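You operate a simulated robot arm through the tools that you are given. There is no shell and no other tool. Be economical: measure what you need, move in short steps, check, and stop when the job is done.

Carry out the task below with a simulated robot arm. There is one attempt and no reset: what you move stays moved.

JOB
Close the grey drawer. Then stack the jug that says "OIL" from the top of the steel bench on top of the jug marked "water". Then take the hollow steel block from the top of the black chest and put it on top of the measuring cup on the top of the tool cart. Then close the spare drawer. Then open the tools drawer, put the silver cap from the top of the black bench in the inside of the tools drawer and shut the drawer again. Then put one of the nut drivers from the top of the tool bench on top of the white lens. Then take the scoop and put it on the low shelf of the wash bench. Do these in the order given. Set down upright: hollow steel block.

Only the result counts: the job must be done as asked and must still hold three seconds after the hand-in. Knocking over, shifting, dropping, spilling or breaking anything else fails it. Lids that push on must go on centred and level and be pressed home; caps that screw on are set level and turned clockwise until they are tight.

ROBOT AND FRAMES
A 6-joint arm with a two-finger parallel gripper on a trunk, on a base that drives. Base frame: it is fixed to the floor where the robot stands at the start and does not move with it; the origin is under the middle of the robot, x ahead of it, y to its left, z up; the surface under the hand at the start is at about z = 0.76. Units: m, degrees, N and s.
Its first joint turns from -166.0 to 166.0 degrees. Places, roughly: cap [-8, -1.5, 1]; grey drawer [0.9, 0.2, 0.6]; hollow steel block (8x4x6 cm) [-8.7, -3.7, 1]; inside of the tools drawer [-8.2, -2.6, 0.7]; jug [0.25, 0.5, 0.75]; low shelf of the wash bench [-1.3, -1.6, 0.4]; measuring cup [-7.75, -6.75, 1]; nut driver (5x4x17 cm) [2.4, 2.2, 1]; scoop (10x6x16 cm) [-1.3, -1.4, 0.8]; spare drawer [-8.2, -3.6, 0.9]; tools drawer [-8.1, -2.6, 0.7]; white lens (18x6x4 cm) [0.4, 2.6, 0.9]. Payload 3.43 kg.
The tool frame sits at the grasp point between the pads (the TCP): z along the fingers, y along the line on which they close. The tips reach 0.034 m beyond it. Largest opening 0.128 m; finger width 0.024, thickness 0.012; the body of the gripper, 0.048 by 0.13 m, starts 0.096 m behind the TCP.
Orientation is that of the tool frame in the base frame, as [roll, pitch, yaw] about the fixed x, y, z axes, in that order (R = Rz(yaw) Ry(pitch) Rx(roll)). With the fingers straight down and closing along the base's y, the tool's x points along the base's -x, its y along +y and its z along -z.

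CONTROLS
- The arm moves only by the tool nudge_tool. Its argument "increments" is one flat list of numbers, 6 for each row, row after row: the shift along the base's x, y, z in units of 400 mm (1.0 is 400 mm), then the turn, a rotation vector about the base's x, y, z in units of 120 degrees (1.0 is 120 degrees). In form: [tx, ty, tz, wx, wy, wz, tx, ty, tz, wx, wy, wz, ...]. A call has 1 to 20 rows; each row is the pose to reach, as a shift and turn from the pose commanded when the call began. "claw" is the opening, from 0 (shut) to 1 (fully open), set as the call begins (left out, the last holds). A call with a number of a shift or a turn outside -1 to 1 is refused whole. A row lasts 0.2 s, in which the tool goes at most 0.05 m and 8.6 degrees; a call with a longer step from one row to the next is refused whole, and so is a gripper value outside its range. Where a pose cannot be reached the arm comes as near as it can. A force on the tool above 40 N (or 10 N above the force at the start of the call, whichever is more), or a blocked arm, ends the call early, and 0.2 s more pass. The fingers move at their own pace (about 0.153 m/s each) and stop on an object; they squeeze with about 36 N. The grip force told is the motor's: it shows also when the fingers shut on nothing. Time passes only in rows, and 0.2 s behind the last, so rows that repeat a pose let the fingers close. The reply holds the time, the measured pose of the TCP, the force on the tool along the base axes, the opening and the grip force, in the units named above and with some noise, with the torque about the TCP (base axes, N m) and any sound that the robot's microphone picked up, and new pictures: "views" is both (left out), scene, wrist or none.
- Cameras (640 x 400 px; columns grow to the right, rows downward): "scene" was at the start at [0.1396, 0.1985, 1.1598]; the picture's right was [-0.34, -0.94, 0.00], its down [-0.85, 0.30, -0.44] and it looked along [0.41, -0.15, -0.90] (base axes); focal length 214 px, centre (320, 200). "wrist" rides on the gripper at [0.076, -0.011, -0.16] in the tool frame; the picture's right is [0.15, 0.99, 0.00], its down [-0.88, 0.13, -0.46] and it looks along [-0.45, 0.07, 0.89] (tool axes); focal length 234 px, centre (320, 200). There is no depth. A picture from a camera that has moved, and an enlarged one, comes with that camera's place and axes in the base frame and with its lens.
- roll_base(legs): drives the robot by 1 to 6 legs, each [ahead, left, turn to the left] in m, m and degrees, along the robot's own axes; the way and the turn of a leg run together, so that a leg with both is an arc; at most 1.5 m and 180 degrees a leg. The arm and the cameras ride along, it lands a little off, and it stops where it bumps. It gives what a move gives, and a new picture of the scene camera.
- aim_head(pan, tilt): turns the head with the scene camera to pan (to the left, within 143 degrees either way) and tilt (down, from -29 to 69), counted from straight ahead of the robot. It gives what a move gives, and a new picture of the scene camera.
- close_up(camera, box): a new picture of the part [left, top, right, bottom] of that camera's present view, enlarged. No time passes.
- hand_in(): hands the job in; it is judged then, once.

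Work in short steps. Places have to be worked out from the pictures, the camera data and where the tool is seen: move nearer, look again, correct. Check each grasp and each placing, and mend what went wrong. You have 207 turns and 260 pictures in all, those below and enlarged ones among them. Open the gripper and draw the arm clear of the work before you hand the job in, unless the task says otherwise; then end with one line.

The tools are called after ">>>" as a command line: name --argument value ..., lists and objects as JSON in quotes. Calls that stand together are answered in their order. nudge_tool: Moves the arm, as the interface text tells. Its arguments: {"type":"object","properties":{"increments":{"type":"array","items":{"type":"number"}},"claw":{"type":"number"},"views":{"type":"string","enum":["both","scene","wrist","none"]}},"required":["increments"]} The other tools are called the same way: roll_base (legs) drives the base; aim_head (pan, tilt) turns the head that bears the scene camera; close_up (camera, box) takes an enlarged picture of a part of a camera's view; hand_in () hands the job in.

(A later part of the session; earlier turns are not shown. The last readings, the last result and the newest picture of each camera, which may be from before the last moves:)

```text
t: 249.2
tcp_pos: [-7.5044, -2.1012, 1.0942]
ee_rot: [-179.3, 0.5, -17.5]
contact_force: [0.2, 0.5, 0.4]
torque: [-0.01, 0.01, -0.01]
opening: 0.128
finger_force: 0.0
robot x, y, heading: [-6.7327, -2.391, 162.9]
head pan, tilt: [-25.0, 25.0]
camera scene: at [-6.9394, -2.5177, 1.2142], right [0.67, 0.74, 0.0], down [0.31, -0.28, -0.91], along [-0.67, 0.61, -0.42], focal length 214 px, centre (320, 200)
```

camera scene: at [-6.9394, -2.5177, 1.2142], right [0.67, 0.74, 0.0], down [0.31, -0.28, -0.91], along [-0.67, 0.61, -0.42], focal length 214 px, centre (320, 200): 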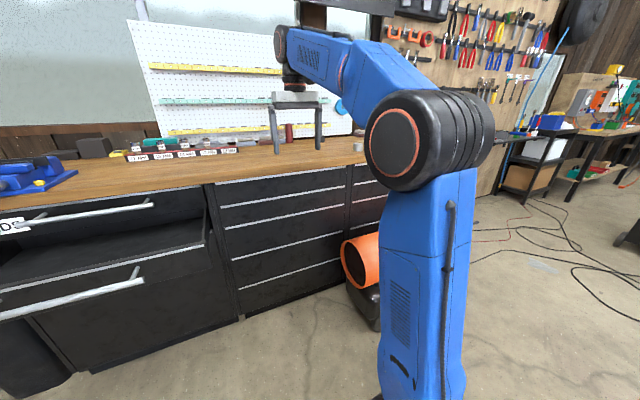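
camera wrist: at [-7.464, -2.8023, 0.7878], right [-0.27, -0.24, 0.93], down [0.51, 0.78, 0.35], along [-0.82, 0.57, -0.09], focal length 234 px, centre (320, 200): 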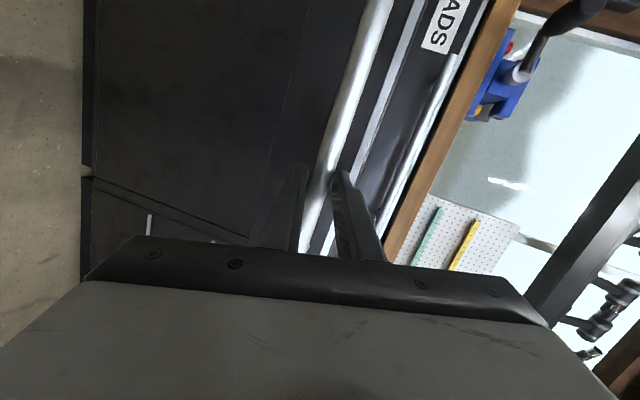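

>>> close_up --camera "scene" --box '[260, 100, 380, 190]'

>>> close_up --camera "wrist" --box '[0, 0, 640, 300]'

```text
4.44 times, centred on (320, 145) of scene
camera zoom: at [-6.9394, -2.5177, 1.2142], right [0.67, 0.74, 0.0], down [0.31, -0.28, -0.91], along [-0.67, 0.61, -0.42], focal length 953 px, centre (320, 444)
```

zoom: 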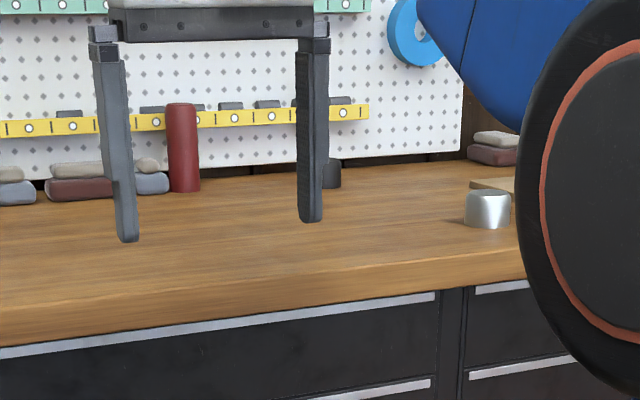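

```text
1.00 times, centred on (320, 150) of wrist (not enlarged: the box is as wide or as high as the picture)
camera zoom: at [-7.4296, -2.1156, 1.2537], right [-0.16, -0.99, -0.01], down [-0.88, 0.13, 0.46], along [-0.45, 0.08, -0.89], focal length 234 px, centre (320, 250)
```

zoom: 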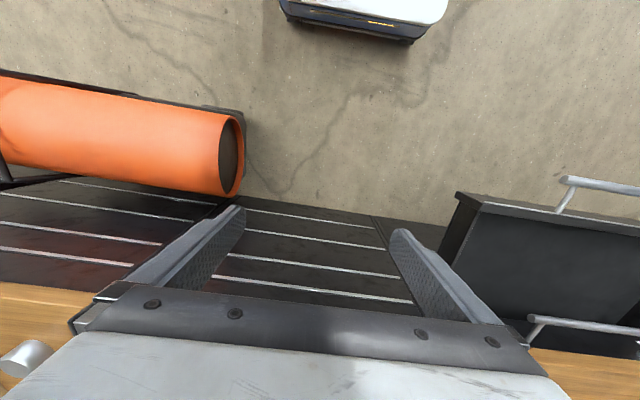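

The silver cap triangulates to (-7.707, -1.528), z ≈ 0.965, near the bench's front edge behind the heater. I'll advance 0.52 m in the gap between the open drawer and the heater.

>>> roll_base --legs '[[0.52, 0, 0]]'

```text
t: 252.2
tcp_pos: [-8.0031, -1.9423, 1.0948]
ee_rot: [-179.4, 0.5, -17.6]
contact_force: [-0.7, 0.3, -0.3]
torque: [0.01, -0.02, 0.02]
opening: 0.1279
finger_force: 0.0
robot x, y, heading: [-7.2284, -2.2367, 162.6]
head pan, tilt: [-25.0, 25.0]
camera scene: at [-7.4386, -2.3621, 1.2142], right [0.67, 0.74, 0.0], down [0.31, -0.28, -0.91], along [-0.67, 0.61, -0.42], focal length 214 px, centre (320, 200)
```

scene: 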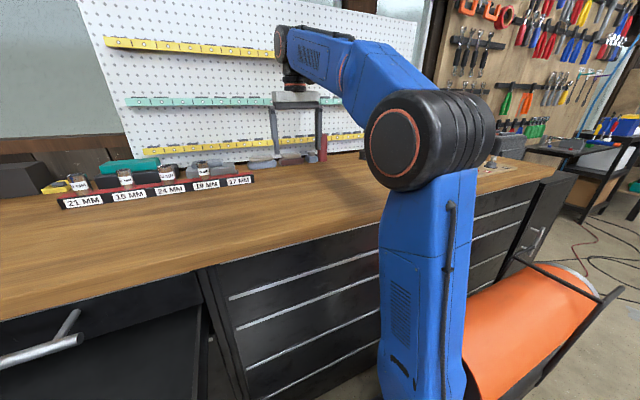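

I'll swing the claw right and outward toward the cap, away from the pegboard items.

>>> nudge_tool --increments '[0.09, 0.06, 0, 0, 0, 0, 0.18, 0.13, 0, 0, 0, 0, 0.27, 0.2, 0, 0, 0, 0, 0.35, 0.28, 0, 0, 0, 0, 0.42, 0.37, 0, 0, 0, 0, 0.48, 0.46, 0, 0, 0, 0, 0.54, 0.55, 0, 0, 0, 0, 0.6, 0.64, 0, 0, 0, 0, 0.66, 0.73, 0, 0, 0, 0, 0.71, 0.82, 0, 0, 0, 0, 0.74, 0.91, 0, 0, 0, 0, 0.74, 0.98, 0, 0, 0, 0]'

```text
t: 254.8
tcp_pos: [-7.7061, -1.5506, 1.0954]
ee_rot: [-179.3, 0.5, -17.8]
contact_force: [0.8, -0.7, 0.0]
torque: [0.03, 0.01, -0.06]
opening: 0.1278
finger_force: 0.0
robot x, y, heading: [-7.2298, -2.235, 162.5]
head pan, tilt: [-25.0, 25.0]
camera scene: at [-7.4384, -2.3623, 1.2142], right [0.67, 0.74, 0.0], down [0.31, -0.28, -0.91], along [-0.67, 0.61, -0.42], focal length 214 px, centre (320, 200)
camera wrist: at [-7.6309, -1.5659, 1.2548], right [-0.16, -0.99, -0.01], down [-0.88, 0.14, 0.46], along [-0.45, 0.09, -0.89], focal length 234 px, centre (320, 200)
```

scene: 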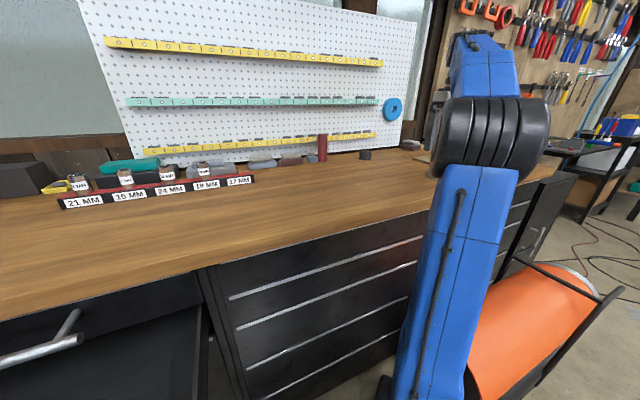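
wrist: 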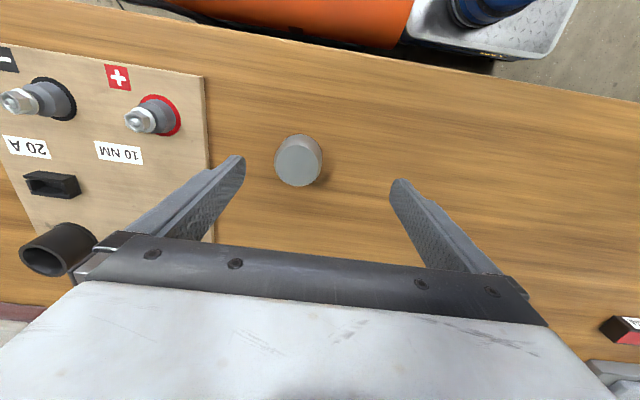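

The cap (diameter ≈ 0.058) is at (-7.714, -1.520). Centring with a narrower opening and lowering partway.

>>> nudge_tool --increments '[-0.01, 0.04, -0.05, 0, 0, 0, -0.02, 0.078, -0.12, 0, 0, 0, -0.02, 0.078, -0.19, 0, 0, 0]' --claw 0.72 --views "wrist"

```text
t: 255.6
tcp_pos: [-7.715, -1.5203, 1.0183]
ee_rot: [-179.4, 0.5, -17.6]
contact_force: [-0.2, 1.0, 0.6]
torque: [0.04, -0.01, 0.0]
opening: 0.0923
finger_force: 0.2
robot x, y, heading: [-7.2322, -2.2391, 162.7]
head pan, tilt: [-25.0, 25.0]
camera wrist: at [-7.6391, -1.5349, 1.1784], right [-0.16, -0.99, -0.01], down [-0.88, 0.14, 0.46], along [-0.45, 0.09, -0.89], focal length 234 px, centre (320, 200)
```

wrist: 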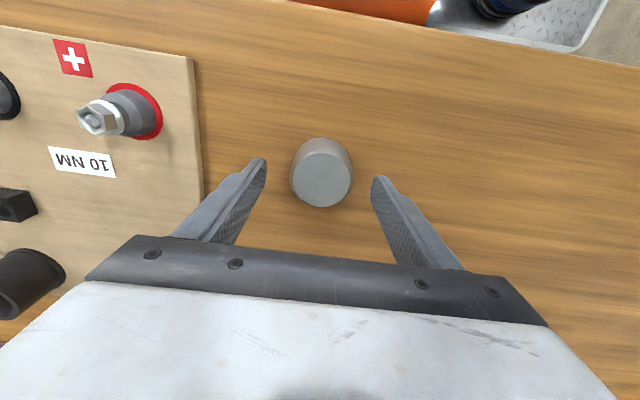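

Centred; cap top z ≈ 0.975. Lower to TCP 0.972 and grip.

>>> nudge_tool --increments '[-0.01, 0, -0.05, 0, 0, 0, -0.01, 0, -0.1, 0, 0, 0, -0.01, 0, -0.115, 0, 0, 0]' --views "none"

>>> nudge_tool --increments '[0, 0, 0, 0, 0, 0, 0, 0, 0, 0, 0, 0, 0, 0, 0, 0, 0, 0]' --claw 0 --views "wrist"

```text
t: 256.2
tcp_pos: [-7.7207, -1.5197, 0.9861]
ee_rot: [-179.0, 1.0, -17.8]
contact_force: [2.3, -0.9, 17.7]
torque: [-0.93, 0.01, 0.1]
opening: 0.0917
finger_force: 0.0
robot x, y, heading: [-7.2293, -2.2368, 162.7]
head pan, tilt: [-25.0, 25.0]
stopped in row 3: the force on the tool passed its limit at 54 N (the readings are from after the stop); the commanded pose is now the measured one
```

```text
t: 257.0
tcp_pos: [-7.7206, -1.5214, 0.9862]
ee_rot: [-178.9, 1.1, -17.8]
contact_force: [-8.0, -13.6, 22.4]
torque: [-1.29, 0.29, -0.32]
opening: 0.0593
finger_force: 35.0
robot x, y, heading: [-7.2283, -2.2375, 162.6]
head pan, tilt: [-25.0, 25.0]
camera wrist: at [-7.6434, -1.5378, 1.1439], right [-0.16, -0.99, -0.02], down [-0.87, 0.13, 0.47], along [-0.46, 0.09, -0.88], focal length 234 px, centre (320, 200)
```

wrist: 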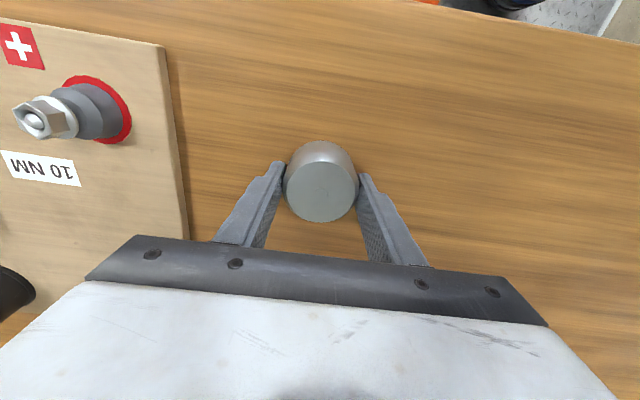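

Gripped at 0.059 (the bench top is 0.952). Lifting.

>>> nudge_tool --increments '[0, 0, 0.05, 0, 0, 0, 0, 0, 0.12, 0, 0, 0, 0, 0, 0.2, 0, 0, 0, 0, 0, 0.27, 0, 0, 0]' --views "wrist"

```text
t: 258.0
tcp_pos: [-7.7206, -1.5199, 1.0923]
ee_rot: [-179.1, 0.9, -17.7]
contact_force: [-0.1, -0.5, 0.3]
torque: [0.0, 0.0, -0.02]
opening: 0.0593
finger_force: 36.4
robot x, y, heading: [-7.2281, -2.2404, 162.6]
head pan, tilt: [-25.0, 25.0]
camera wrist: at [-7.6429, -1.5361, 1.251], right [-0.16, -0.99, -0.02], down [-0.87, 0.14, 0.47], along [-0.46, 0.09, -0.88], focal length 234 px, centre (320, 200)
```

wrist: 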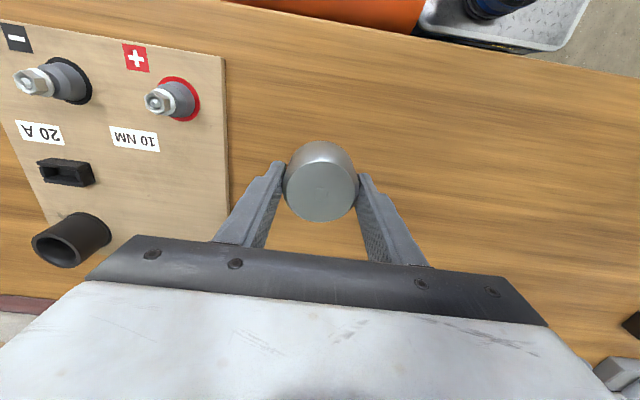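

Cap held. I'll swing across to above the open TOOLS drawer, target (-7.72, -2.455).

>>> nudge_tool --increments '[0.03, -0.1, 0, 0, 0, 0, 0.06, -0.2, 0, 0, 0, 0, 0.09, -0.3, 0, 0, 0, 0, 0.12, -0.4, 0, 0, 0, 0, 0.14, -0.51, 0, 0, 0, 0, 0.15, -0.62, 0, 0, 0, 0, 0.15, -0.74, 0, 0, 0, 0, 0.15, -0.86, 0, 0, 0, 0, 0.15, -0.98, 0, 0, 0, 0]' --views "none"

>>> nudge_tool --increments '[0, -0.12, 0, 0, 0, 0, 0, -0.24, 0, 0, 0, 0, -0.02, -0.36, 0, 0, 0, 0, -0.04, -0.48, 0, 0, 0, 0, -0.06, -0.6, 0, 0, 0, 0, -0.08, -0.72, 0, 0, 0, 0, -0.1, -0.84, 0, 0, 0, 0, -0.12, -0.96, 0, 0, 0, 0]' --views "none"

>>> aim_head --pan 15 --tilt 50

```text
t: 260.0
tcp_pos: [-7.662, -1.9127, 1.0913]
ee_rot: [-179.2, 0.9, -17.7]
contact_force: [-0.4, 1.2, -1.3]
torque: [-0.02, -0.04, 0.02]
opening: 0.0591
finger_force: 36.4
robot x, y, heading: [-7.2333, -2.2383, 162.3]
head pan, tilt: [-25.0, 25.0]
```

```text
t: 261.8
tcp_pos: [-7.708, -2.2959, 1.0912]
ee_rot: [-179.1, 0.9, -17.8]
contact_force: [0.0, 1.5, 0.1]
torque: [-0.05, 0.06, 0.03]
opening: 0.0593
finger_force: 36.2
robot x, y, heading: [-7.2307, -2.2344, 162.6]
head pan, tilt: [-25.0, 25.0]
```

```text
t: 262.9
tcp_pos: [-7.7083, -2.2951, 1.0922]
ee_rot: [-179.2, 0.9, -17.8]
contact_force: [0.7, -0.2, -0.2]
torque: [-0.01, 0.01, 0.01]
opening: 0.059
finger_force: 35.5
robot x, y, heading: [-7.2277, -2.2384, 162.7]
head pan, tilt: [15.0, 50.0]
camera scene: at [-7.4476, -2.4208, 1.1767], right [0.04, 1.0, 0.0], down [0.77, -0.03, -0.64], along [-0.64, 0.03, -0.77], focal length 214 px, centre (320, 200)
```

scene: 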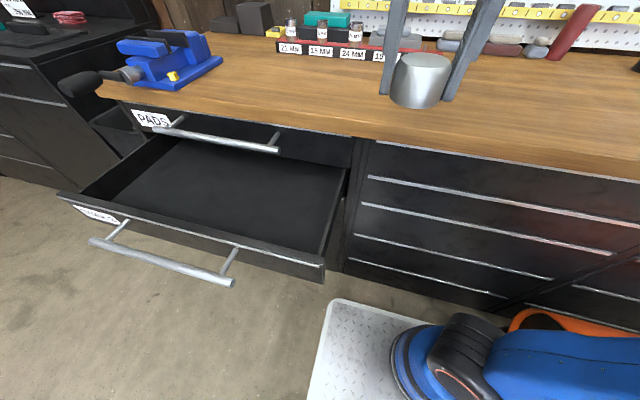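

I see the empty drawer interior. I'll move over its right-centre (-7.755, -2.505) and lower into it.

>>> nudge_tool --increments '[-0.024, -0.105, 0, 0, 0, 0, -0.048, -0.21, 0, 0, 0, 0, -0.072, -0.315, 0, 0, 0, 0, -0.096, -0.42, 0, 0, 0, 0, -0.117, -0.525, 0, 0, 0, 0, -0.117, -0.525, -0.1, 0, 0, 0, -0.117, -0.525, -0.2, 0, 0, 0, -0.117, -0.525, -0.3, 0, 0, 0, -0.117, -0.525, -0.4, 0, 0, 0]'

```text
t: 264.9
tcp_pos: [-7.7541, -2.5053, 0.9318]
ee_rot: [-179.0, 0.9, -17.8]
contact_force: [0.5, 0.3, 0.7]
torque: [0.02, 0.0, 0.0]
opening: 0.0595
finger_force: 35.8
robot x, y, heading: [-7.2319, -2.2385, 162.7]
head pan, tilt: [15.0, 50.0]
camera scene: at [-7.4475, -2.4209, 1.1767], right [0.04, 1.0, 0.0], down [0.77, -0.03, -0.64], along [-0.64, 0.03, -0.77], focal length 214 px, centre (320, 200)
camera wrist: at [-7.6771, -2.5219, 1.0903], right [-0.16, -0.99, -0.02], down [-0.87, 0.14, 0.47], along [-0.46, 0.09, -0.88], focal length 234 px, centre (320, 200)
```

scene: 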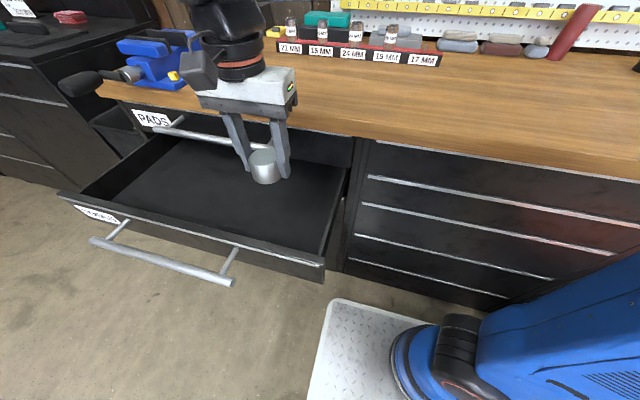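
wrist: 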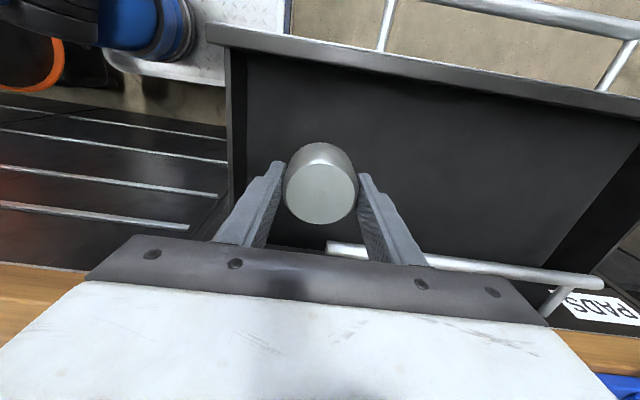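

Clear of the PADS bar by about 5 cm. Shifting 1 cm outward and lowering further.

>>> nudge_tool --increments '[0.024, -0.007, -0.1, 0, 0, 0, 0.024, -0.007, -0.2, 0, 0, 0, 0.024, -0.007, -0.3, 0, 0, 0, 0.024, -0.007, -0.36, 0, 0, 0]'

```text
t: 265.9
tcp_pos: [-7.7451, -2.5083, 0.7874]
ee_rot: [-179.1, 0.9, -17.7]
contact_force: [1.7, 0.5, -0.3]
torque: [-0.02, 0.0, 0.02]
opening: 0.0592
finger_force: 35.9
robot x, y, heading: [-7.2281, -2.2337, 162.4]
head pan, tilt: [15.0, 50.0]
camera scene: at [-7.4475, -2.4209, 1.1767], right [0.04, 1.0, 0.0], down [0.77, -0.03, -0.64], along [-0.64, 0.03, -0.77], focal length 214 px, centre (320, 200)
camera wrist: at [-7.6679, -2.5249, 0.9468], right [-0.16, -0.99, -0.02], down [-0.87, 0.14, 0.47], along [-0.46, 0.09, -0.88], focal length 234 px, centre (320, 200)
```

scene: 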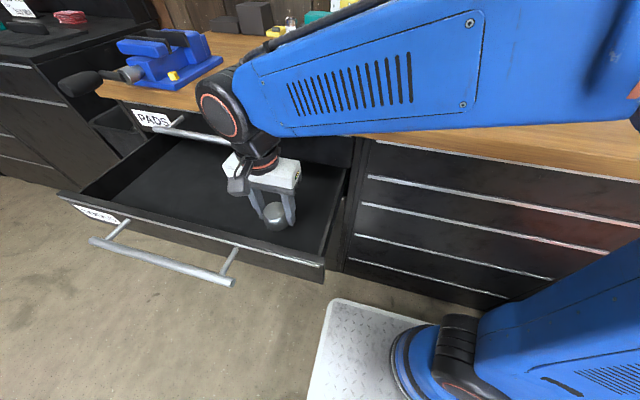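
wrist: 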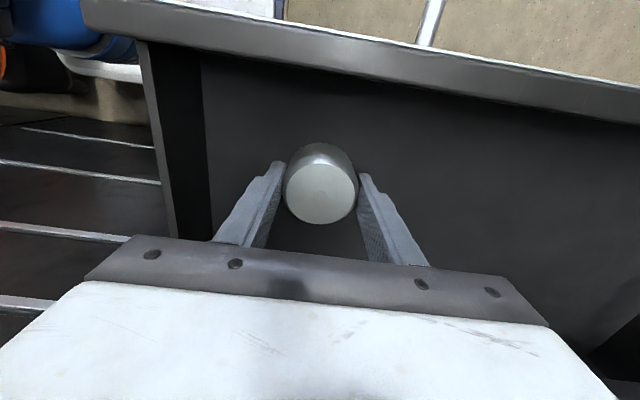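

Still free. Lowering in small steps until the cap touches the drawer floor.

>>> nudge_tool --increments '[0, 0, -0.02, 0, 0, 0, 0, 0, -0.04, 0, 0, 0, 0, 0, -0.06, 0, 0, 0, 0, 0, -0.07, 0, 0, 0]' --views "none"

>>> nudge_tool --increments '[0, 0, -0.01, 0, 0, 0, 0, 0, -0.02, 0, 0, 0, 0, 0, -0.03, 0, 0, 0, 0, 0, -0.04, 0, 0, 0, 0, 0, -0.05, 0, 0, 0]' --views "wrist"

```text
t: 266.9
tcp_pos: [-7.7459, -2.5091, 0.7593]
ee_rot: [-179.1, 0.8, -17.7]
contact_force: [-0.1, -0.1, 0.0]
torque: [0.01, 0.0, 0.02]
opening: 0.059
finger_force: 36.4
robot x, y, heading: [-7.2281, -2.2386, 162.5]
head pan, tilt: [15.0, 50.0]
```

```text
t: 268.1
tcp_pos: [-7.7468, -2.508, 0.7424]
ee_rot: [-179.4, 1.0, -17.7]
contact_force: [3.9, 7.4, 11.7]
torque: [-0.26, -0.13, 0.14]
opening: 0.0591
finger_force: 35.5
robot x, y, heading: [-7.2308, -2.2393, 162.6]
head pan, tilt: [15.0, 50.0]
stopped in row 5: the force on the tool passed its limit at 46 N (the readings are from after the stop); the commanded pose is now the measured one
camera wrist: at [-7.6683, -2.5245, 0.9026], right [-0.16, -0.99, -0.01], down [-0.87, 0.14, 0.47], along [-0.46, 0.09, -0.88], focal length 234 px, centre (320, 200)
```

wrist: 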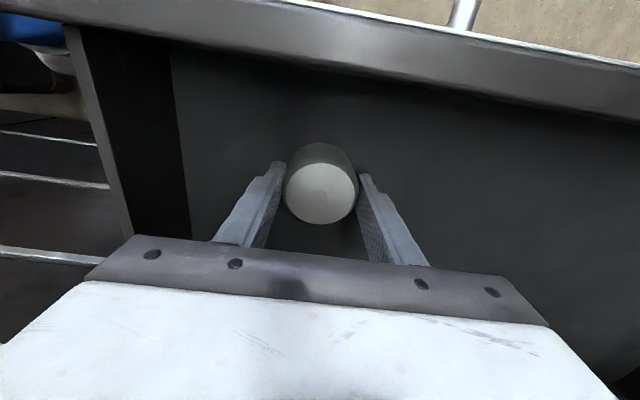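

The cap is on the drawer floor. Releasing and rising straight up.

>>> nudge_tool --increments '[0, 0, 0.004, 0, 0, 0, 0, 0, 0.004, 0, 0, 0, 0, 0, 0.08, 0, 0, 0, 0, 0, 0.18, 0, 0, 0, 0, 0, 0.28, 0, 0, 0, 0, 0, 0.38, 0, 0, 0, 0, 0, 0.48, 0, 0, 0, 0, 0, 0.58, 0, 0, 0, 0, 0, 0.68, 0, 0, 0, 0, 0, 0.78, 0, 0, 0]' --claw 0.66

```text
t: 270.4
tcp_pos: [-7.748, -2.5093, 1.0531]
ee_rot: [-179.4, 1.0, -17.8]
contact_force: [-0.4, -0.4, -0.3]
torque: [0.01, -0.01, 0.01]
opening: 0.0845
finger_force: 0.1
robot x, y, heading: [-7.23, -2.2377, 162.5]
head pan, tilt: [15.0, 50.0]
camera scene: at [-7.4476, -2.4208, 1.1767], right [0.04, 1.0, 0.0], down [0.77, -0.03, -0.64], along [-0.64, 0.03, -0.77], focal length 214 px, centre (320, 200)
camera wrist: at [-7.6693, -2.5253, 1.2137], right [-0.16, -0.99, -0.01], down [-0.87, 0.14, 0.47], along [-0.46, 0.09, -0.88], focal length 234 px, centre (320, 200)
```

scene: 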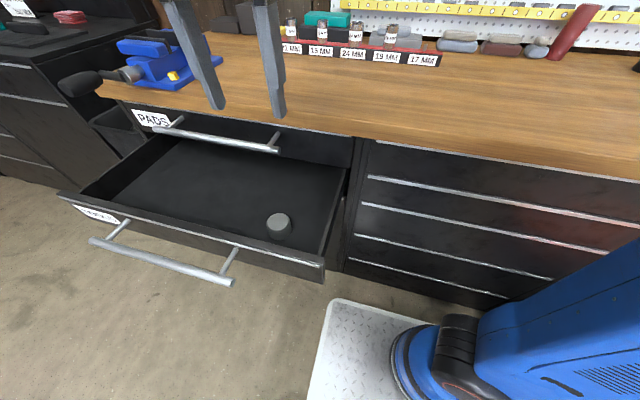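
wrist: 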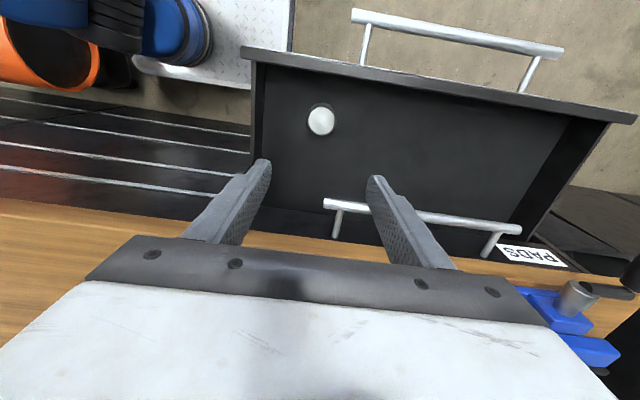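

The cap lies in the drawer. To shut it I'll push the drawer face with the shut claw tilted 45° forward; first I'll back off and line up.

>>> roll_base --legs '[[-0.42, 0, 0], [0, 0.33, 0.4]]'

```text
t: 274.7
tcp_pos: [-7.4464, -2.9523, 1.0542]
ee_rot: [-179.4, 1.0, -17.8]
contact_force: [0.9, 0.4, -0.4]
torque: [-0.03, 0.01, 0.0]
opening: 0.0845
finger_force: 0.1
robot x, y, heading: [-6.929, -2.6816, 162.6]
head pan, tilt: [15.0, 50.0]
camera scene: at [-7.1462, -2.8648, 1.1767], right [0.04, 1.0, 0.0], down [0.77, -0.03, -0.64], along [-0.64, 0.03, -0.77], focal length 214 px, centre (320, 200)
```

scene: 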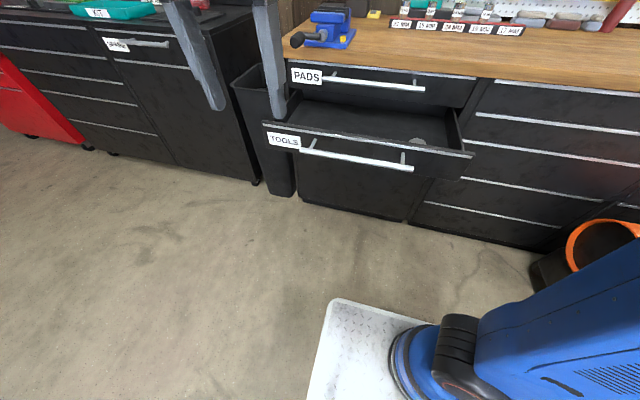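

Aligned. I'll shut the claw, tilt it 45° forward, and bring it in front of the drawer face beyond the handle's right end.

>>> nudge_tool --increments '[-0.01, 0.1, 0, 0.018, 0.06, 0, -0.02, 0.2, 0, 0.036, 0.12, 0, -0.03, 0.3, 0, 0.055, 0.18, 0, -0.04, 0.4, 0, 0.073, 0.24, 0, -0.05, 0.5, 0, 0.092, 0.3, 0, -0.06, 0.6, 0, 0.11, 0.3585, 0, -0.07, 0.7, 0, 0.11, 0.3585, 0, -0.08, 0.8, 0, 0.11, 0.3585, 0, -0.09, 0.9, 0, 0.11, 0.3585, 0, -0.095, 0.99, 0, 0.11, 0.3585, 0, -0.095, 0.99, -0.1, 0.11, 0.3585, 0, -0.095, 0.99, -0.2, 0.11, 0.3585, 0, -0.095, 0.99, -0.3, 0.11, 0.3585, 0, -0.095, 0.99, -0.4, 0.11, 0.3585, 0, -0.095, 0.99, -0.5, 0.11, 0.3585, 0, -0.095, 0.99, -0.6, 0.11, 0.3585, 0]' --claw 0

```text
t: 278.1
tcp_pos: [-7.4835, -2.5563, 0.814]
ee_rot: [179.8, 46.0, -18.1]
contact_force: [-0.2, 0.9, 0.2]
torque: [0.0, 0.01, 0.04]
opening: 0.0
finger_force: 32.9
robot x, y, heading: [-6.9241, -2.6766, 162.8]
head pan, tilt: [15.0, 50.0]
camera scene: at [-7.1462, -2.8647, 1.1767], right [0.04, 1.0, 0.0], down [0.77, -0.03, -0.64], along [-0.64, 0.03, -0.77], focal length 214 px, centre (320, 200)
camera wrist: at [-7.3207, -2.5988, 0.8711], right [-0.21, -0.97, -0.1], down [-0.31, -0.03, 0.95], along [-0.93, 0.23, -0.29], focal length 234 px, centre (320, 200)
```

scene: 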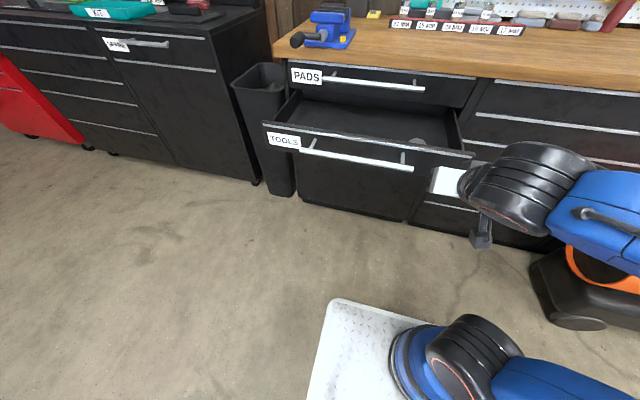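
wrist: 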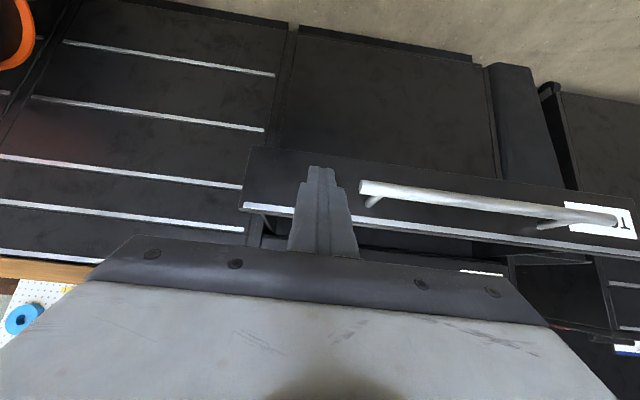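

The fingertip faces the drawer front just right of the handle. Pushing until it stops.

>>> nudge_tool --increments '[-0.096, 0.0295, 0, 0, 0, 0, -0.19, 0.059, 0, 0, 0, 0, -0.287, 0.0885, 0, 0, 0, 0, -0.382, 0.118, 0, 0, 0, 0, -0.478, 0.1475, 0, 0, 0, 0, -0.574, 0.177, 0, 0, 0, 0, -0.669, 0.2065, 0, 0, 0, 0, -0.765, 0.236, 0, 0, 0, 0, -0.86, 0.2655, 0, 0, 0, 0, -0.956, 0.295, 0, 0, 0, 0]'

```text
t: 280.3
tcp_pos: [-7.8651, -2.4391, 0.8146]
ee_rot: [179.8, 46.0, -18.1]
contact_force: [0.4, -0.7, 0.6]
torque: [0.0, -0.02, 0.02]
opening: 0.0
finger_force: 33.1
robot x, y, heading: [-6.9279, -2.6822, 162.8]
head pan, tilt: [15.0, 50.0]
camera scene: at [-7.146, -2.8648, 1.1767], right [0.04, 1.0, 0.0], down [0.77, -0.03, -0.64], along [-0.64, 0.03, -0.77], focal length 214 px, centre (320, 200)
camera wrist: at [-7.703, -2.4809, 0.8721], right [-0.21, -0.97, -0.1], down [-0.31, -0.04, 0.95], along [-0.93, 0.23, -0.29], focal length 234 px, centre (320, 200)
```

scene: 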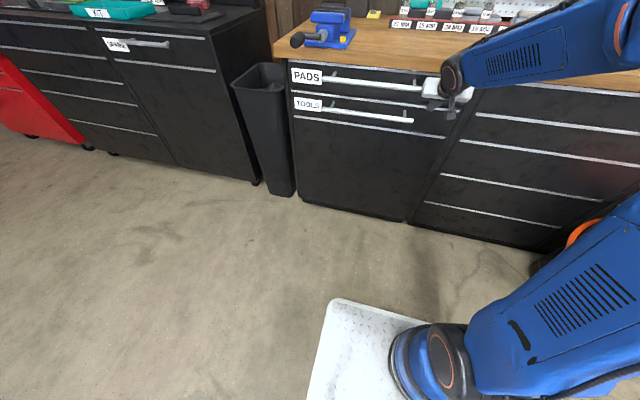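
wrist: 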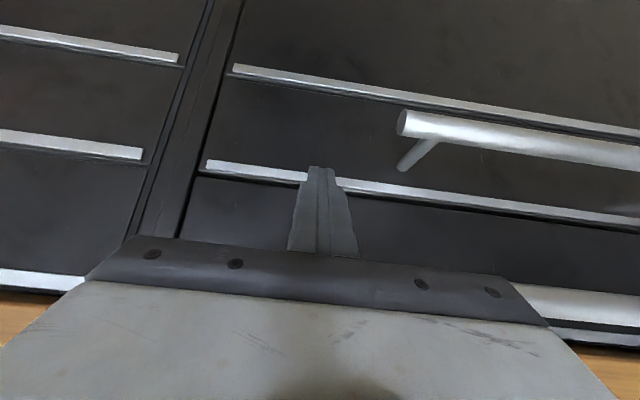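

Nearly home, with no resistance yet. Pushing a few more centimetres to the stop.

>>> nudge_tool --increments '[-0.024, 0.0074, 0, 0, 0, 0, -0.048, 0.0148, 0, 0, 0, 0, -0.072, 0.022, 0, 0, 0, 0, -0.096, 0.0295, 0, 0, 0, 0, -0.12, 0.037, 0, 0, 0, 0]' --views "none"

>>> close_up --camera "scene" --box '[270, 40, 490, 170]'

```text
t: 280.7
tcp_pos: [-7.8694, -2.4395, 0.8145]
ee_rot: [180.0, 45.6, -18.1]
contact_force: [18.3, -5.0, 11.6]
torque: [0.0, 0.04, -0.04]
opening: 0.0005
finger_force: 32.9
robot x, y, heading: [-6.9282, -2.6828, 162.7]
head pan, tilt: [15.0, 50.0]
stopped in row 2: the force on the tool passed its limit at 64 N (the readings are from after the stop); the commanded pose is now the measured one
```

```text
2.91 times, centred on (380, 105) of scene
camera zoom: at [-7.1448, -2.8652, 1.1768], right [0.04, 1.0, 0.0], down [0.76, -0.03, -0.64], along [-0.64, 0.03, -0.77], focal length 624 px, centre (146, 476)
```

zoom: 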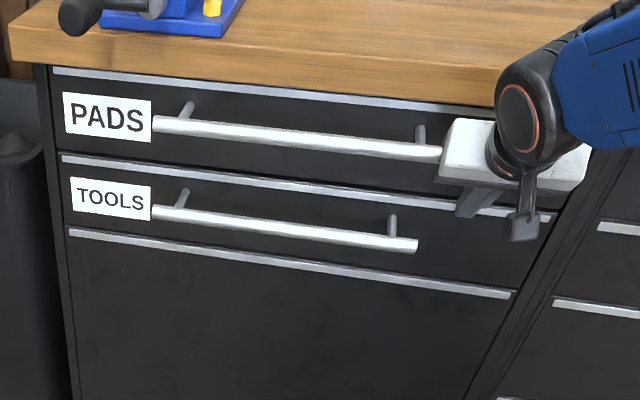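

TOOLS is shut flush, with a firm stop at 64 N. I'll back off, straighten the tool and rise.

>>> nudge_tool --increments '[0.096, -0.0295, 0, 0, 0, 0, 0.19, -0.059, 0, 0, 0, 0, 0.287, -0.0885, 0, 0, 0, 0, 0.382, -0.118, 0.03, -0.018, -0.06, 0, 0.46, -0.14, 0.1, -0.036, -0.12, 0, 0.54, -0.165, 0.17, -0.055, -0.18, 0, 0.58, -0.18, 0.27, -0.073, -0.24, 0, 0.58, -0.18, 0.38, -0.092, -0.3, 0, 0.58, -0.18, 0.49, -0.11, -0.3585, 0, 0.58, -0.18, 0.6, -0.11, -0.3585, 0, 0.58, -0.18, 0.7, -0.11, -0.3585, 0]' --views "scene"

```text
t: 283.1
tcp_pos: [-7.6386, -2.5094, 1.0936]
ee_rot: [-179.3, 0.5, -17.8]
contact_force: [-0.7, -0.2, -0.4]
torque: [-0.01, -0.04, 0.0]
opening: 0.0002
finger_force: 32.9
robot x, y, heading: [-6.9291, -2.678, 162.6]
head pan, tilt: [15.0, 50.0]
camera scene: at [-7.1459, -2.8649, 1.1767], right [0.04, 1.0, 0.0], down [0.77, -0.03, -0.64], along [-0.64, 0.03, -0.77], focal length 214 px, centre (320, 200)
```

scene: 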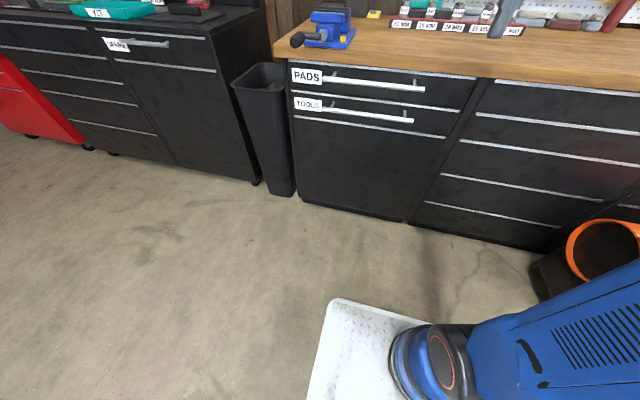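

The TOOLS drawer is shut with the cap inside. Next is the nut driver back near (2.4, 2.2). I'll retract the arm, then retrace my route in reverse.

>>> nudge_tool --increments '[0.1, -0.03, 0, 0, 0, 0, 0.2, -0.06, 0, 0, 0, 0, 0.3, -0.09, 0, 0, 0, 0, 0.4, -0.12, 0, 0, 0, 0, 0.5, -0.15, 0, 0, 0, 0, 0.6, -0.18, 0, 0, 0, 0]' --views "none"

>>> roll_base --legs '[[-0.33, 0, 0], [0, 0, 97], [-1.3, -0.1, 0], [-0.8, 0.35, 0]]'

```text
t: 284.5
tcp_pos: [-7.3995, -2.582, 1.0917]
ee_rot: [-179.4, 0.6, -17.6]
contact_force: [-0.4, -0.1, 0.5]
torque: [0.01, -0.03, 0.03]
opening: 0.0
finger_force: 33.0
robot x, y, heading: [-6.9276, -2.6791, 162.5]
head pan, tilt: [15.0, 50.0]
```

```text
t: 301.2
tcp_pos: [-6.0379, -1.2367, 1.0927]
ee_rot: [-179.4, 0.8, 79.1]
contact_force: [-0.2, -0.1, 0.6]
torque: [-0.01, 0.02, 0.02]
opening: 0.0
finger_force: 32.9
robot x, y, heading: [-5.9962, -0.7581, -100.6]
head pan, tilt: [15.0, 50.0]
camera scene: at [-5.7862, -0.9536, 1.1767], right [-1.0, -0.08, 0.0], down [-0.06, 0.76, -0.64], along [0.05, -0.64, -0.77], focal length 214 px, centre (320, 200)
```

scene: 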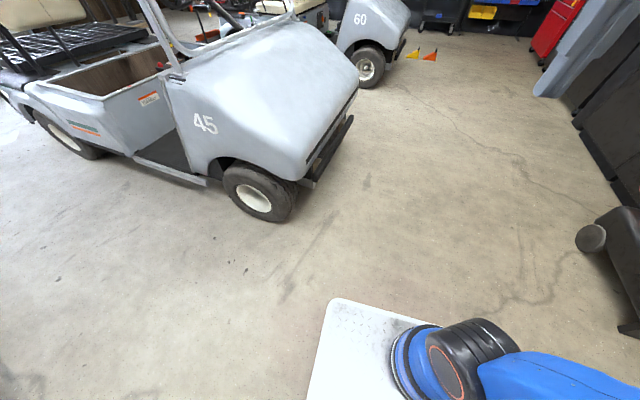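

Back at the earlier waypoint. Continuing in reverse to the carts' gap, then I'll turn to face +x and look before entering.

>>> roll_base --legs '[[-1.0, 0.25, 0], [-1.1, 0.16, 0], [0, 0, 81.4]]'

>>> aim_head --pan 0 --tilt 25

```text
t: 315.4
tcp_pos: [-4.7477, 1.1325, 1.0917]
ee_rot: [-179.3, 0.7, 161.2]
contact_force: [-0.5, -0.3, 0.3]
torque: [0.01, 0.05, 0.0]
opening: 0.0004
finger_force: 33.2
robot x, y, heading: [-5.2198, 1.2411, -18.6]
head pan, tilt: [15.0, 50.0]
camera scene: at [-4.9936, 1.4188, 1.1767], right [-0.06, -1.0, 0.0], down [-0.76, 0.05, -0.64], along [0.64, -0.04, -0.77], focal length 214 px, centre (320, 200)
```

scene: 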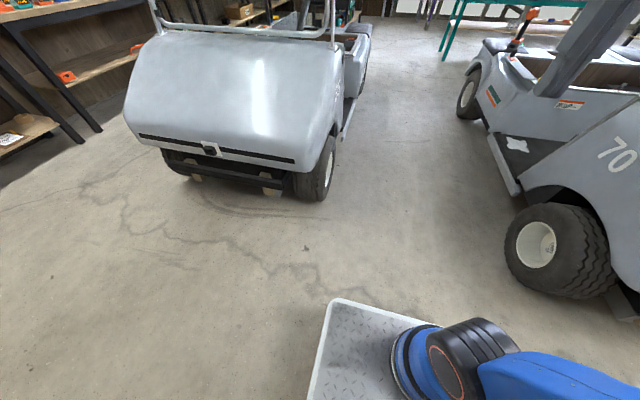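

```text
t: 316.2
tcp_pos: [-4.7479, 1.1314, 1.0919]
ee_rot: [-179.4, 0.7, 161.2]
contact_force: [-0.2, -0.3, 0.0]
torque: [-0.03, -0.01, 0.04]
opening: 0.0002
finger_force: 32.7
robot x, y, heading: [-5.2173, 1.2412, -18.6]
head pan, tilt: [0.0, 25.0]
camera scene: at [-4.9831, 1.3943, 1.2141], right [-0.32, -0.95, 0.0], down [-0.4, 0.13, -0.91], along [0.86, -0.29, -0.42], focal length 214 px, centre (320, 200)
```

scene: 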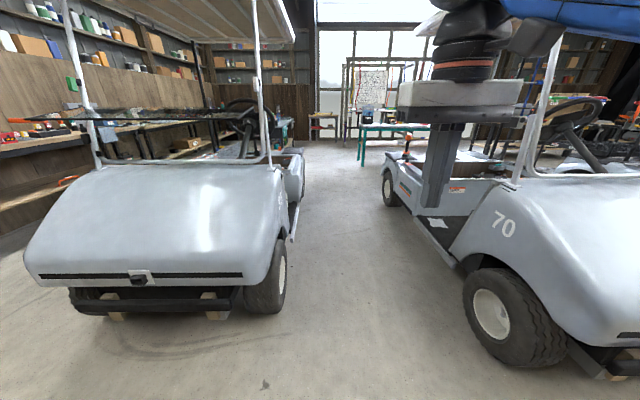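

The gap is clear (about 1.19 m wide), and I'm nearly centred. Driving through.

>>> roll_base --legs '[[1.4, -0.05, 0], [1.5, 0.02, 0]]'

```text
refused: leg 2 is longer than a leg can be; nothing moved
```

>>> roll_base --legs '[[1.4, -0.05, 0], [1.48, 0.02, 0]]'

```text
t: 330.2
tcp_pos: [-2.0203, 0.1755, 1.0921]
ee_rot: [-179.2, 0.7, 161.0]
contact_force: [0.2, 0.2, 0.3]
torque: [0.0, 0.04, 0.01]
opening: 0.0001
finger_force: 33.1
robot x, y, heading: [-2.4916, 0.2845, -18.5]
head pan, tilt: [0.0, 25.0]
camera scene: at [-2.2559, 0.4383, 1.2142], right [-0.32, -0.95, 0.0], down [-0.4, 0.14, -0.91], along [0.86, -0.29, -0.42], focal length 214 px, centre (320, 200)
```

scene: 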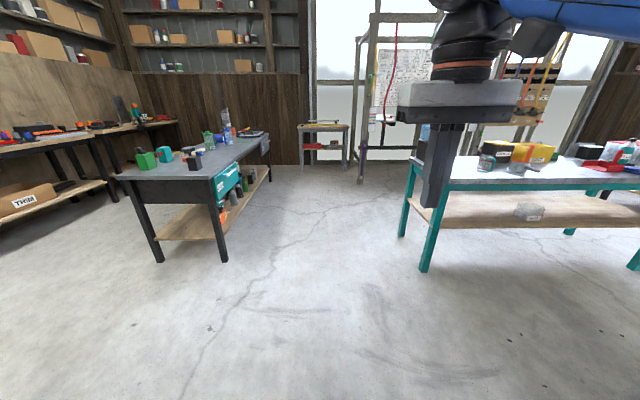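

Through. The stack on the steel bench is visible and standing. I'll go ahead a bit, then strafe left past the steel bench's west end into the aisle behind it.

>>> roll_base --legs '[[0.75, 0, 1.5], [0, 1.1, 0], [0, 1.05, 0]]'

```text
t: 336.4
tcp_pos: [-1.2265, 0.2545, 1.0917]
ee_rot: [-179.4, 0.6, 167.5]
contact_force: [-0.3, 0.4, -0.3]
torque: [-0.01, 0.0, 0.01]
opening: 0.0
finger_force: 32.9
robot x, y, heading: [-1.7046, 0.3143, -12.0]
head pan, tilt: [0.0, 25.0]
stopped in leg 2: the robot was blocked; the commanded pose is now the measured one
camera scene: at [-1.4888, 0.4906, 1.2142], right [-0.21, -0.98, 0.0], down [-0.41, 0.09, -0.91], along [0.89, -0.19, -0.42], focal length 214 px, centre (320, 200)
```

scene: 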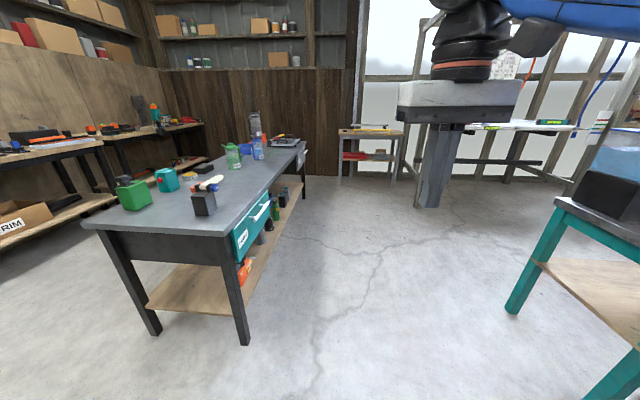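

Something on the left rear stopped me, likely cart B's corner. I'll look there.

>>> aim_head --pan 120 --tilt 40

```text
t: 338.4
tcp_pos: [-1.2245, 0.2563, 1.0925]
ee_rot: [-179.2, 0.7, 167.6]
contact_force: [0.2, 0.1, -0.2]
torque: [0.0, -0.02, 0.02]
opening: 0.0
finger_force: 32.8
robot x, y, heading: [-1.7029, 0.3124, -12.4]
head pan, tilt: [120.0, 40.0]
camera scene: at [-1.6048, 0.591, 1.1909], right [0.95, 0.31, 0.0], down [0.2, -0.61, -0.77], along [-0.23, 0.73, -0.64], focal length 214 px, centre (320, 200)
```

scene: 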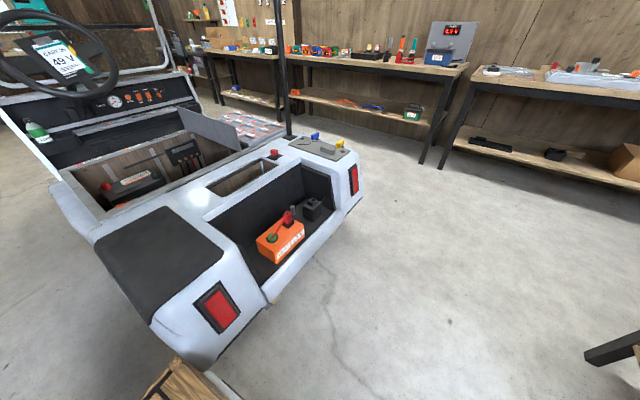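

I'm at cart B's rear corner; the cart looks undisturbed. I'll pull clear, turn left to face the back wall (narrower profile) and drive up the passage.

>>> roll_base --legs '[[0.3, -0.1, 0], [0, 0, 85], [1.0, 0, 0]]'

>>> aim_head --pan 0 --tilt 30

```text
t: 349.0
tcp_pos: [-1.0352, 1.5844, 1.0922]
ee_rot: [-179.3, 0.6, -108.0]
contact_force: [-0.6, -0.6, -0.3]
torque: [0.01, -0.03, 0.03]
opening: 0.0001
finger_force: 33.0
robot x, y, heading: [-1.1358, 1.1127, 72.4]
head pan, tilt: [120.0, 40.0]
camera scene: at [-1.4033, 1.2367, 1.1909], right [-0.21, 0.98, 0.0], down [0.63, 0.14, -0.77], along [-0.75, -0.16, -0.64], focal length 214 px, centre (320, 200)
```

scene: 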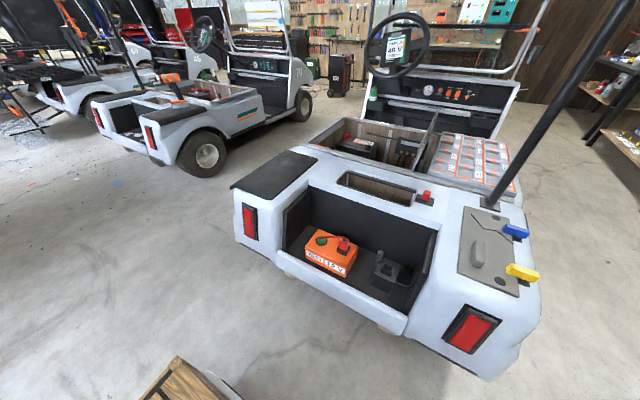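

```text
t: 351.0
tcp_pos: [-1.0328, 1.5845, 1.0918]
ee_rot: [-179.3, 0.7, -107.9]
contact_force: [0.1, -0.4, -0.4]
torque: [0.0, -0.05, -0.03]
opening: 0.0002
finger_force: 32.7
robot x, y, heading: [-1.1374, 1.1148, 72.4]
head pan, tilt: [0.0, 30.0]
camera scene: at [-1.2929, 1.3411, 1.2062], right [0.95, -0.3, 0.0], down [-0.15, -0.48, -0.87], along [0.26, 0.83, -0.5], focal length 214 px, centre (320, 200)
```

scene: 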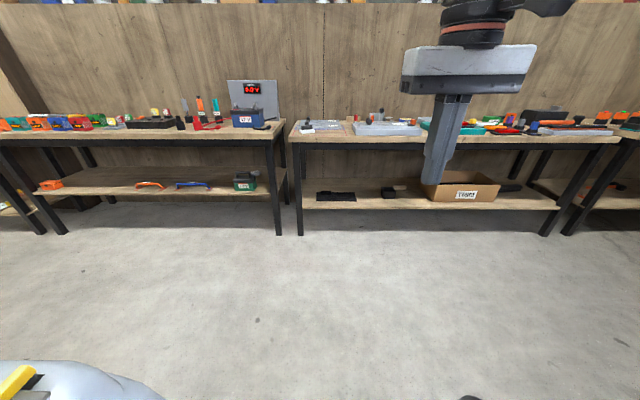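

The back benches line up at p ≈ 2.37 (along my facing direction). I'll drive up to 0.6 m from them and then strafe right toward the lens spot.

>>> roll_base --legs '[[1.0, 0, 0.6], [0, -1.2, 0]]'

```text
t: 361.8
tcp_pos: [0.3999, 2.1862, 1.0935]
ee_rot: [-179.3, 0.7, -107.4]
contact_force: [-0.3, -1.0, -0.8]
torque: [-0.01, -0.04, 0.01]
opening: 0.0001
finger_force: 32.9
robot x, y, heading: [0.3046, 1.7135, 73.0]
head pan, tilt: [0.0, 30.0]
camera scene: at [0.1445, 1.9404, 1.2062], right [0.96, -0.29, 0.0], down [-0.15, -0.48, -0.87], along [0.25, 0.83, -0.5], focal length 214 px, centre (320, 200)
```

scene: 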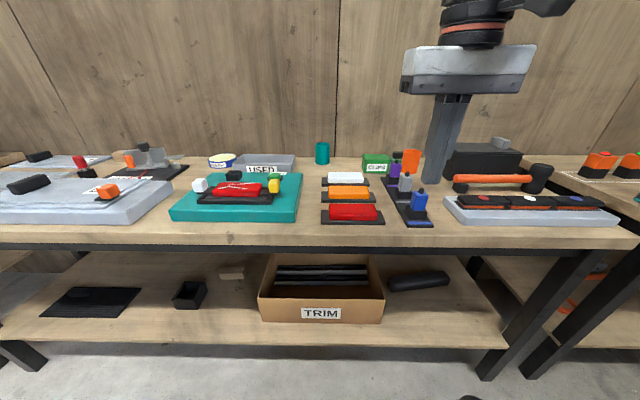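

The white, orange and red lenses are in view; the white one is near (0.405, 2.51). Now on toward the tool bench at right.

>>> roll_base --legs '[[0, -1.0, 0]]'

>>> aim_head --pan -30 --tilt 30

```text
t: 367.0
tcp_pos: [1.3572, 1.8876, 1.0923]
ee_rot: [-179.3, 0.7, -108.0]
contact_force: [0.3, -0.2, 1.2]
torque: [0.04, -0.01, 0.01]
opening: 0.0001
finger_force: 32.7
robot x, y, heading: [1.256, 1.4137, 72.2]
head pan, tilt: [0.0, 30.0]
camera scene: at [1.0993, 1.645, 1.2062], right [0.95, -0.3, 0.0], down [-0.15, -0.48, -0.87], along [0.26, 0.82, -0.5], focal length 214 px, centre (320, 200)
```

scene: 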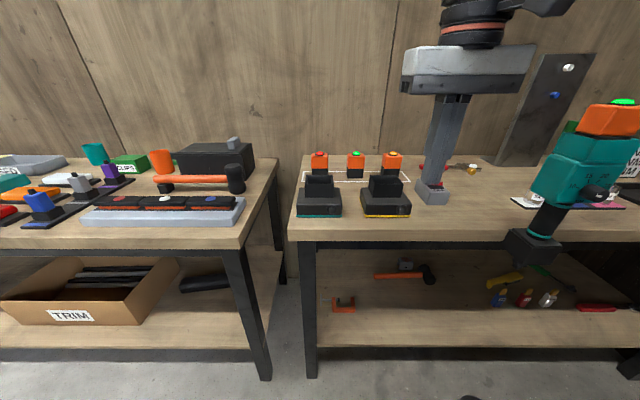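

```text
t: 367.9
tcp_pos: [1.3576, 1.8874, 1.0927]
ee_rot: [-179.3, 0.7, -108.1]
contact_force: [0.2, -0.5, 1.5]
torque: [-0.01, 0.01, 0.01]
opening: 0.0
finger_force: 32.9
robot x, y, heading: [1.253, 1.4135, 72.4]
head pan, tilt: [-30.0, 30.0]
camera scene: at [1.1386, 1.6198, 1.2062], right [0.67, -0.74, 0.0], down [-0.37, -0.34, -0.87], along [0.64, 0.58, -0.5], focal length 214 px, centre (320, 200)
```

scene: 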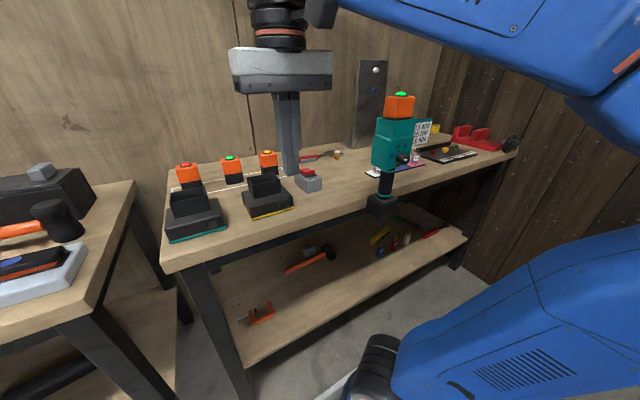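

Zooming to find the nut drivers.

>>> close_up --camera "scene" --box '[280, 80, 540, 220]'

```text
2.46 times, centred on (410, 150) of scene
camera zoom: at [1.1386, 1.6198, 1.2062], right [0.67, -0.74, 0.0], down [-0.37, -0.34, -0.87], along [0.64, 0.58, -0.5], focal length 528 px, centre (98, 323)
```

zoom: 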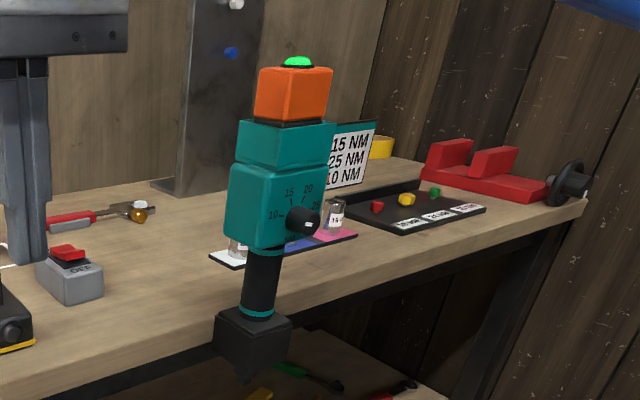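

The torque tool hides the far corner. I'll strafe right half a metre for a clear view.

>>> roll_base --legs '[[0, -0.5, 0.6]]'

>>> close_up --camera "scene" --box '[120, 60, 440, 260]'

```text
t: 370.8
tcp_pos: [1.8285, 1.7394, 1.092]
ee_rot: [-179.3, 0.7, -107.4]
contact_force: [-0.3, 0.6, -0.5]
torque: [0.02, 0.0, 0.03]
opening: 0.0001
finger_force: 33.0
robot x, y, heading: [1.7343, 1.2662, 72.9]
head pan, tilt: [-30.0, 30.0]
camera scene: at [1.6114, 1.4694, 1.2062], right [0.68, -0.73, 0.0], down [-0.37, -0.34, -0.87], along [0.63, 0.59, -0.5], focal length 214 px, centre (320, 200)
```

scene: 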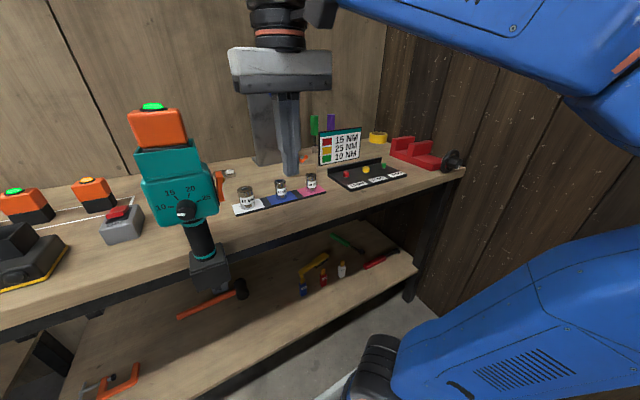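

```text
2.00 times, centred on (280, 160) of scene
camera zoom: at [1.6114, 1.4694, 1.2062], right [0.68, -0.73, 0.0], down [-0.37, -0.34, -0.87], along [0.63, 0.59, -0.5], focal length 429 px, centre (400, 280)
```

zoom: 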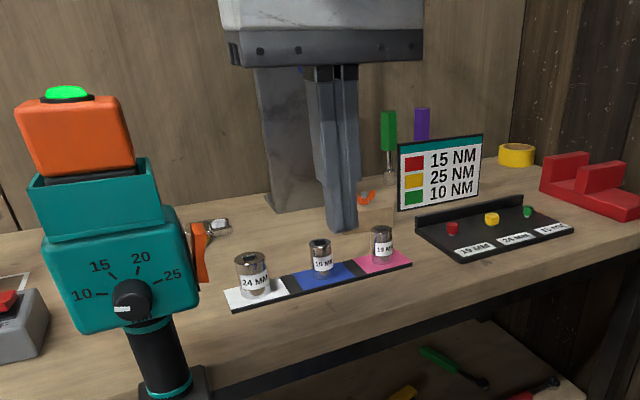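

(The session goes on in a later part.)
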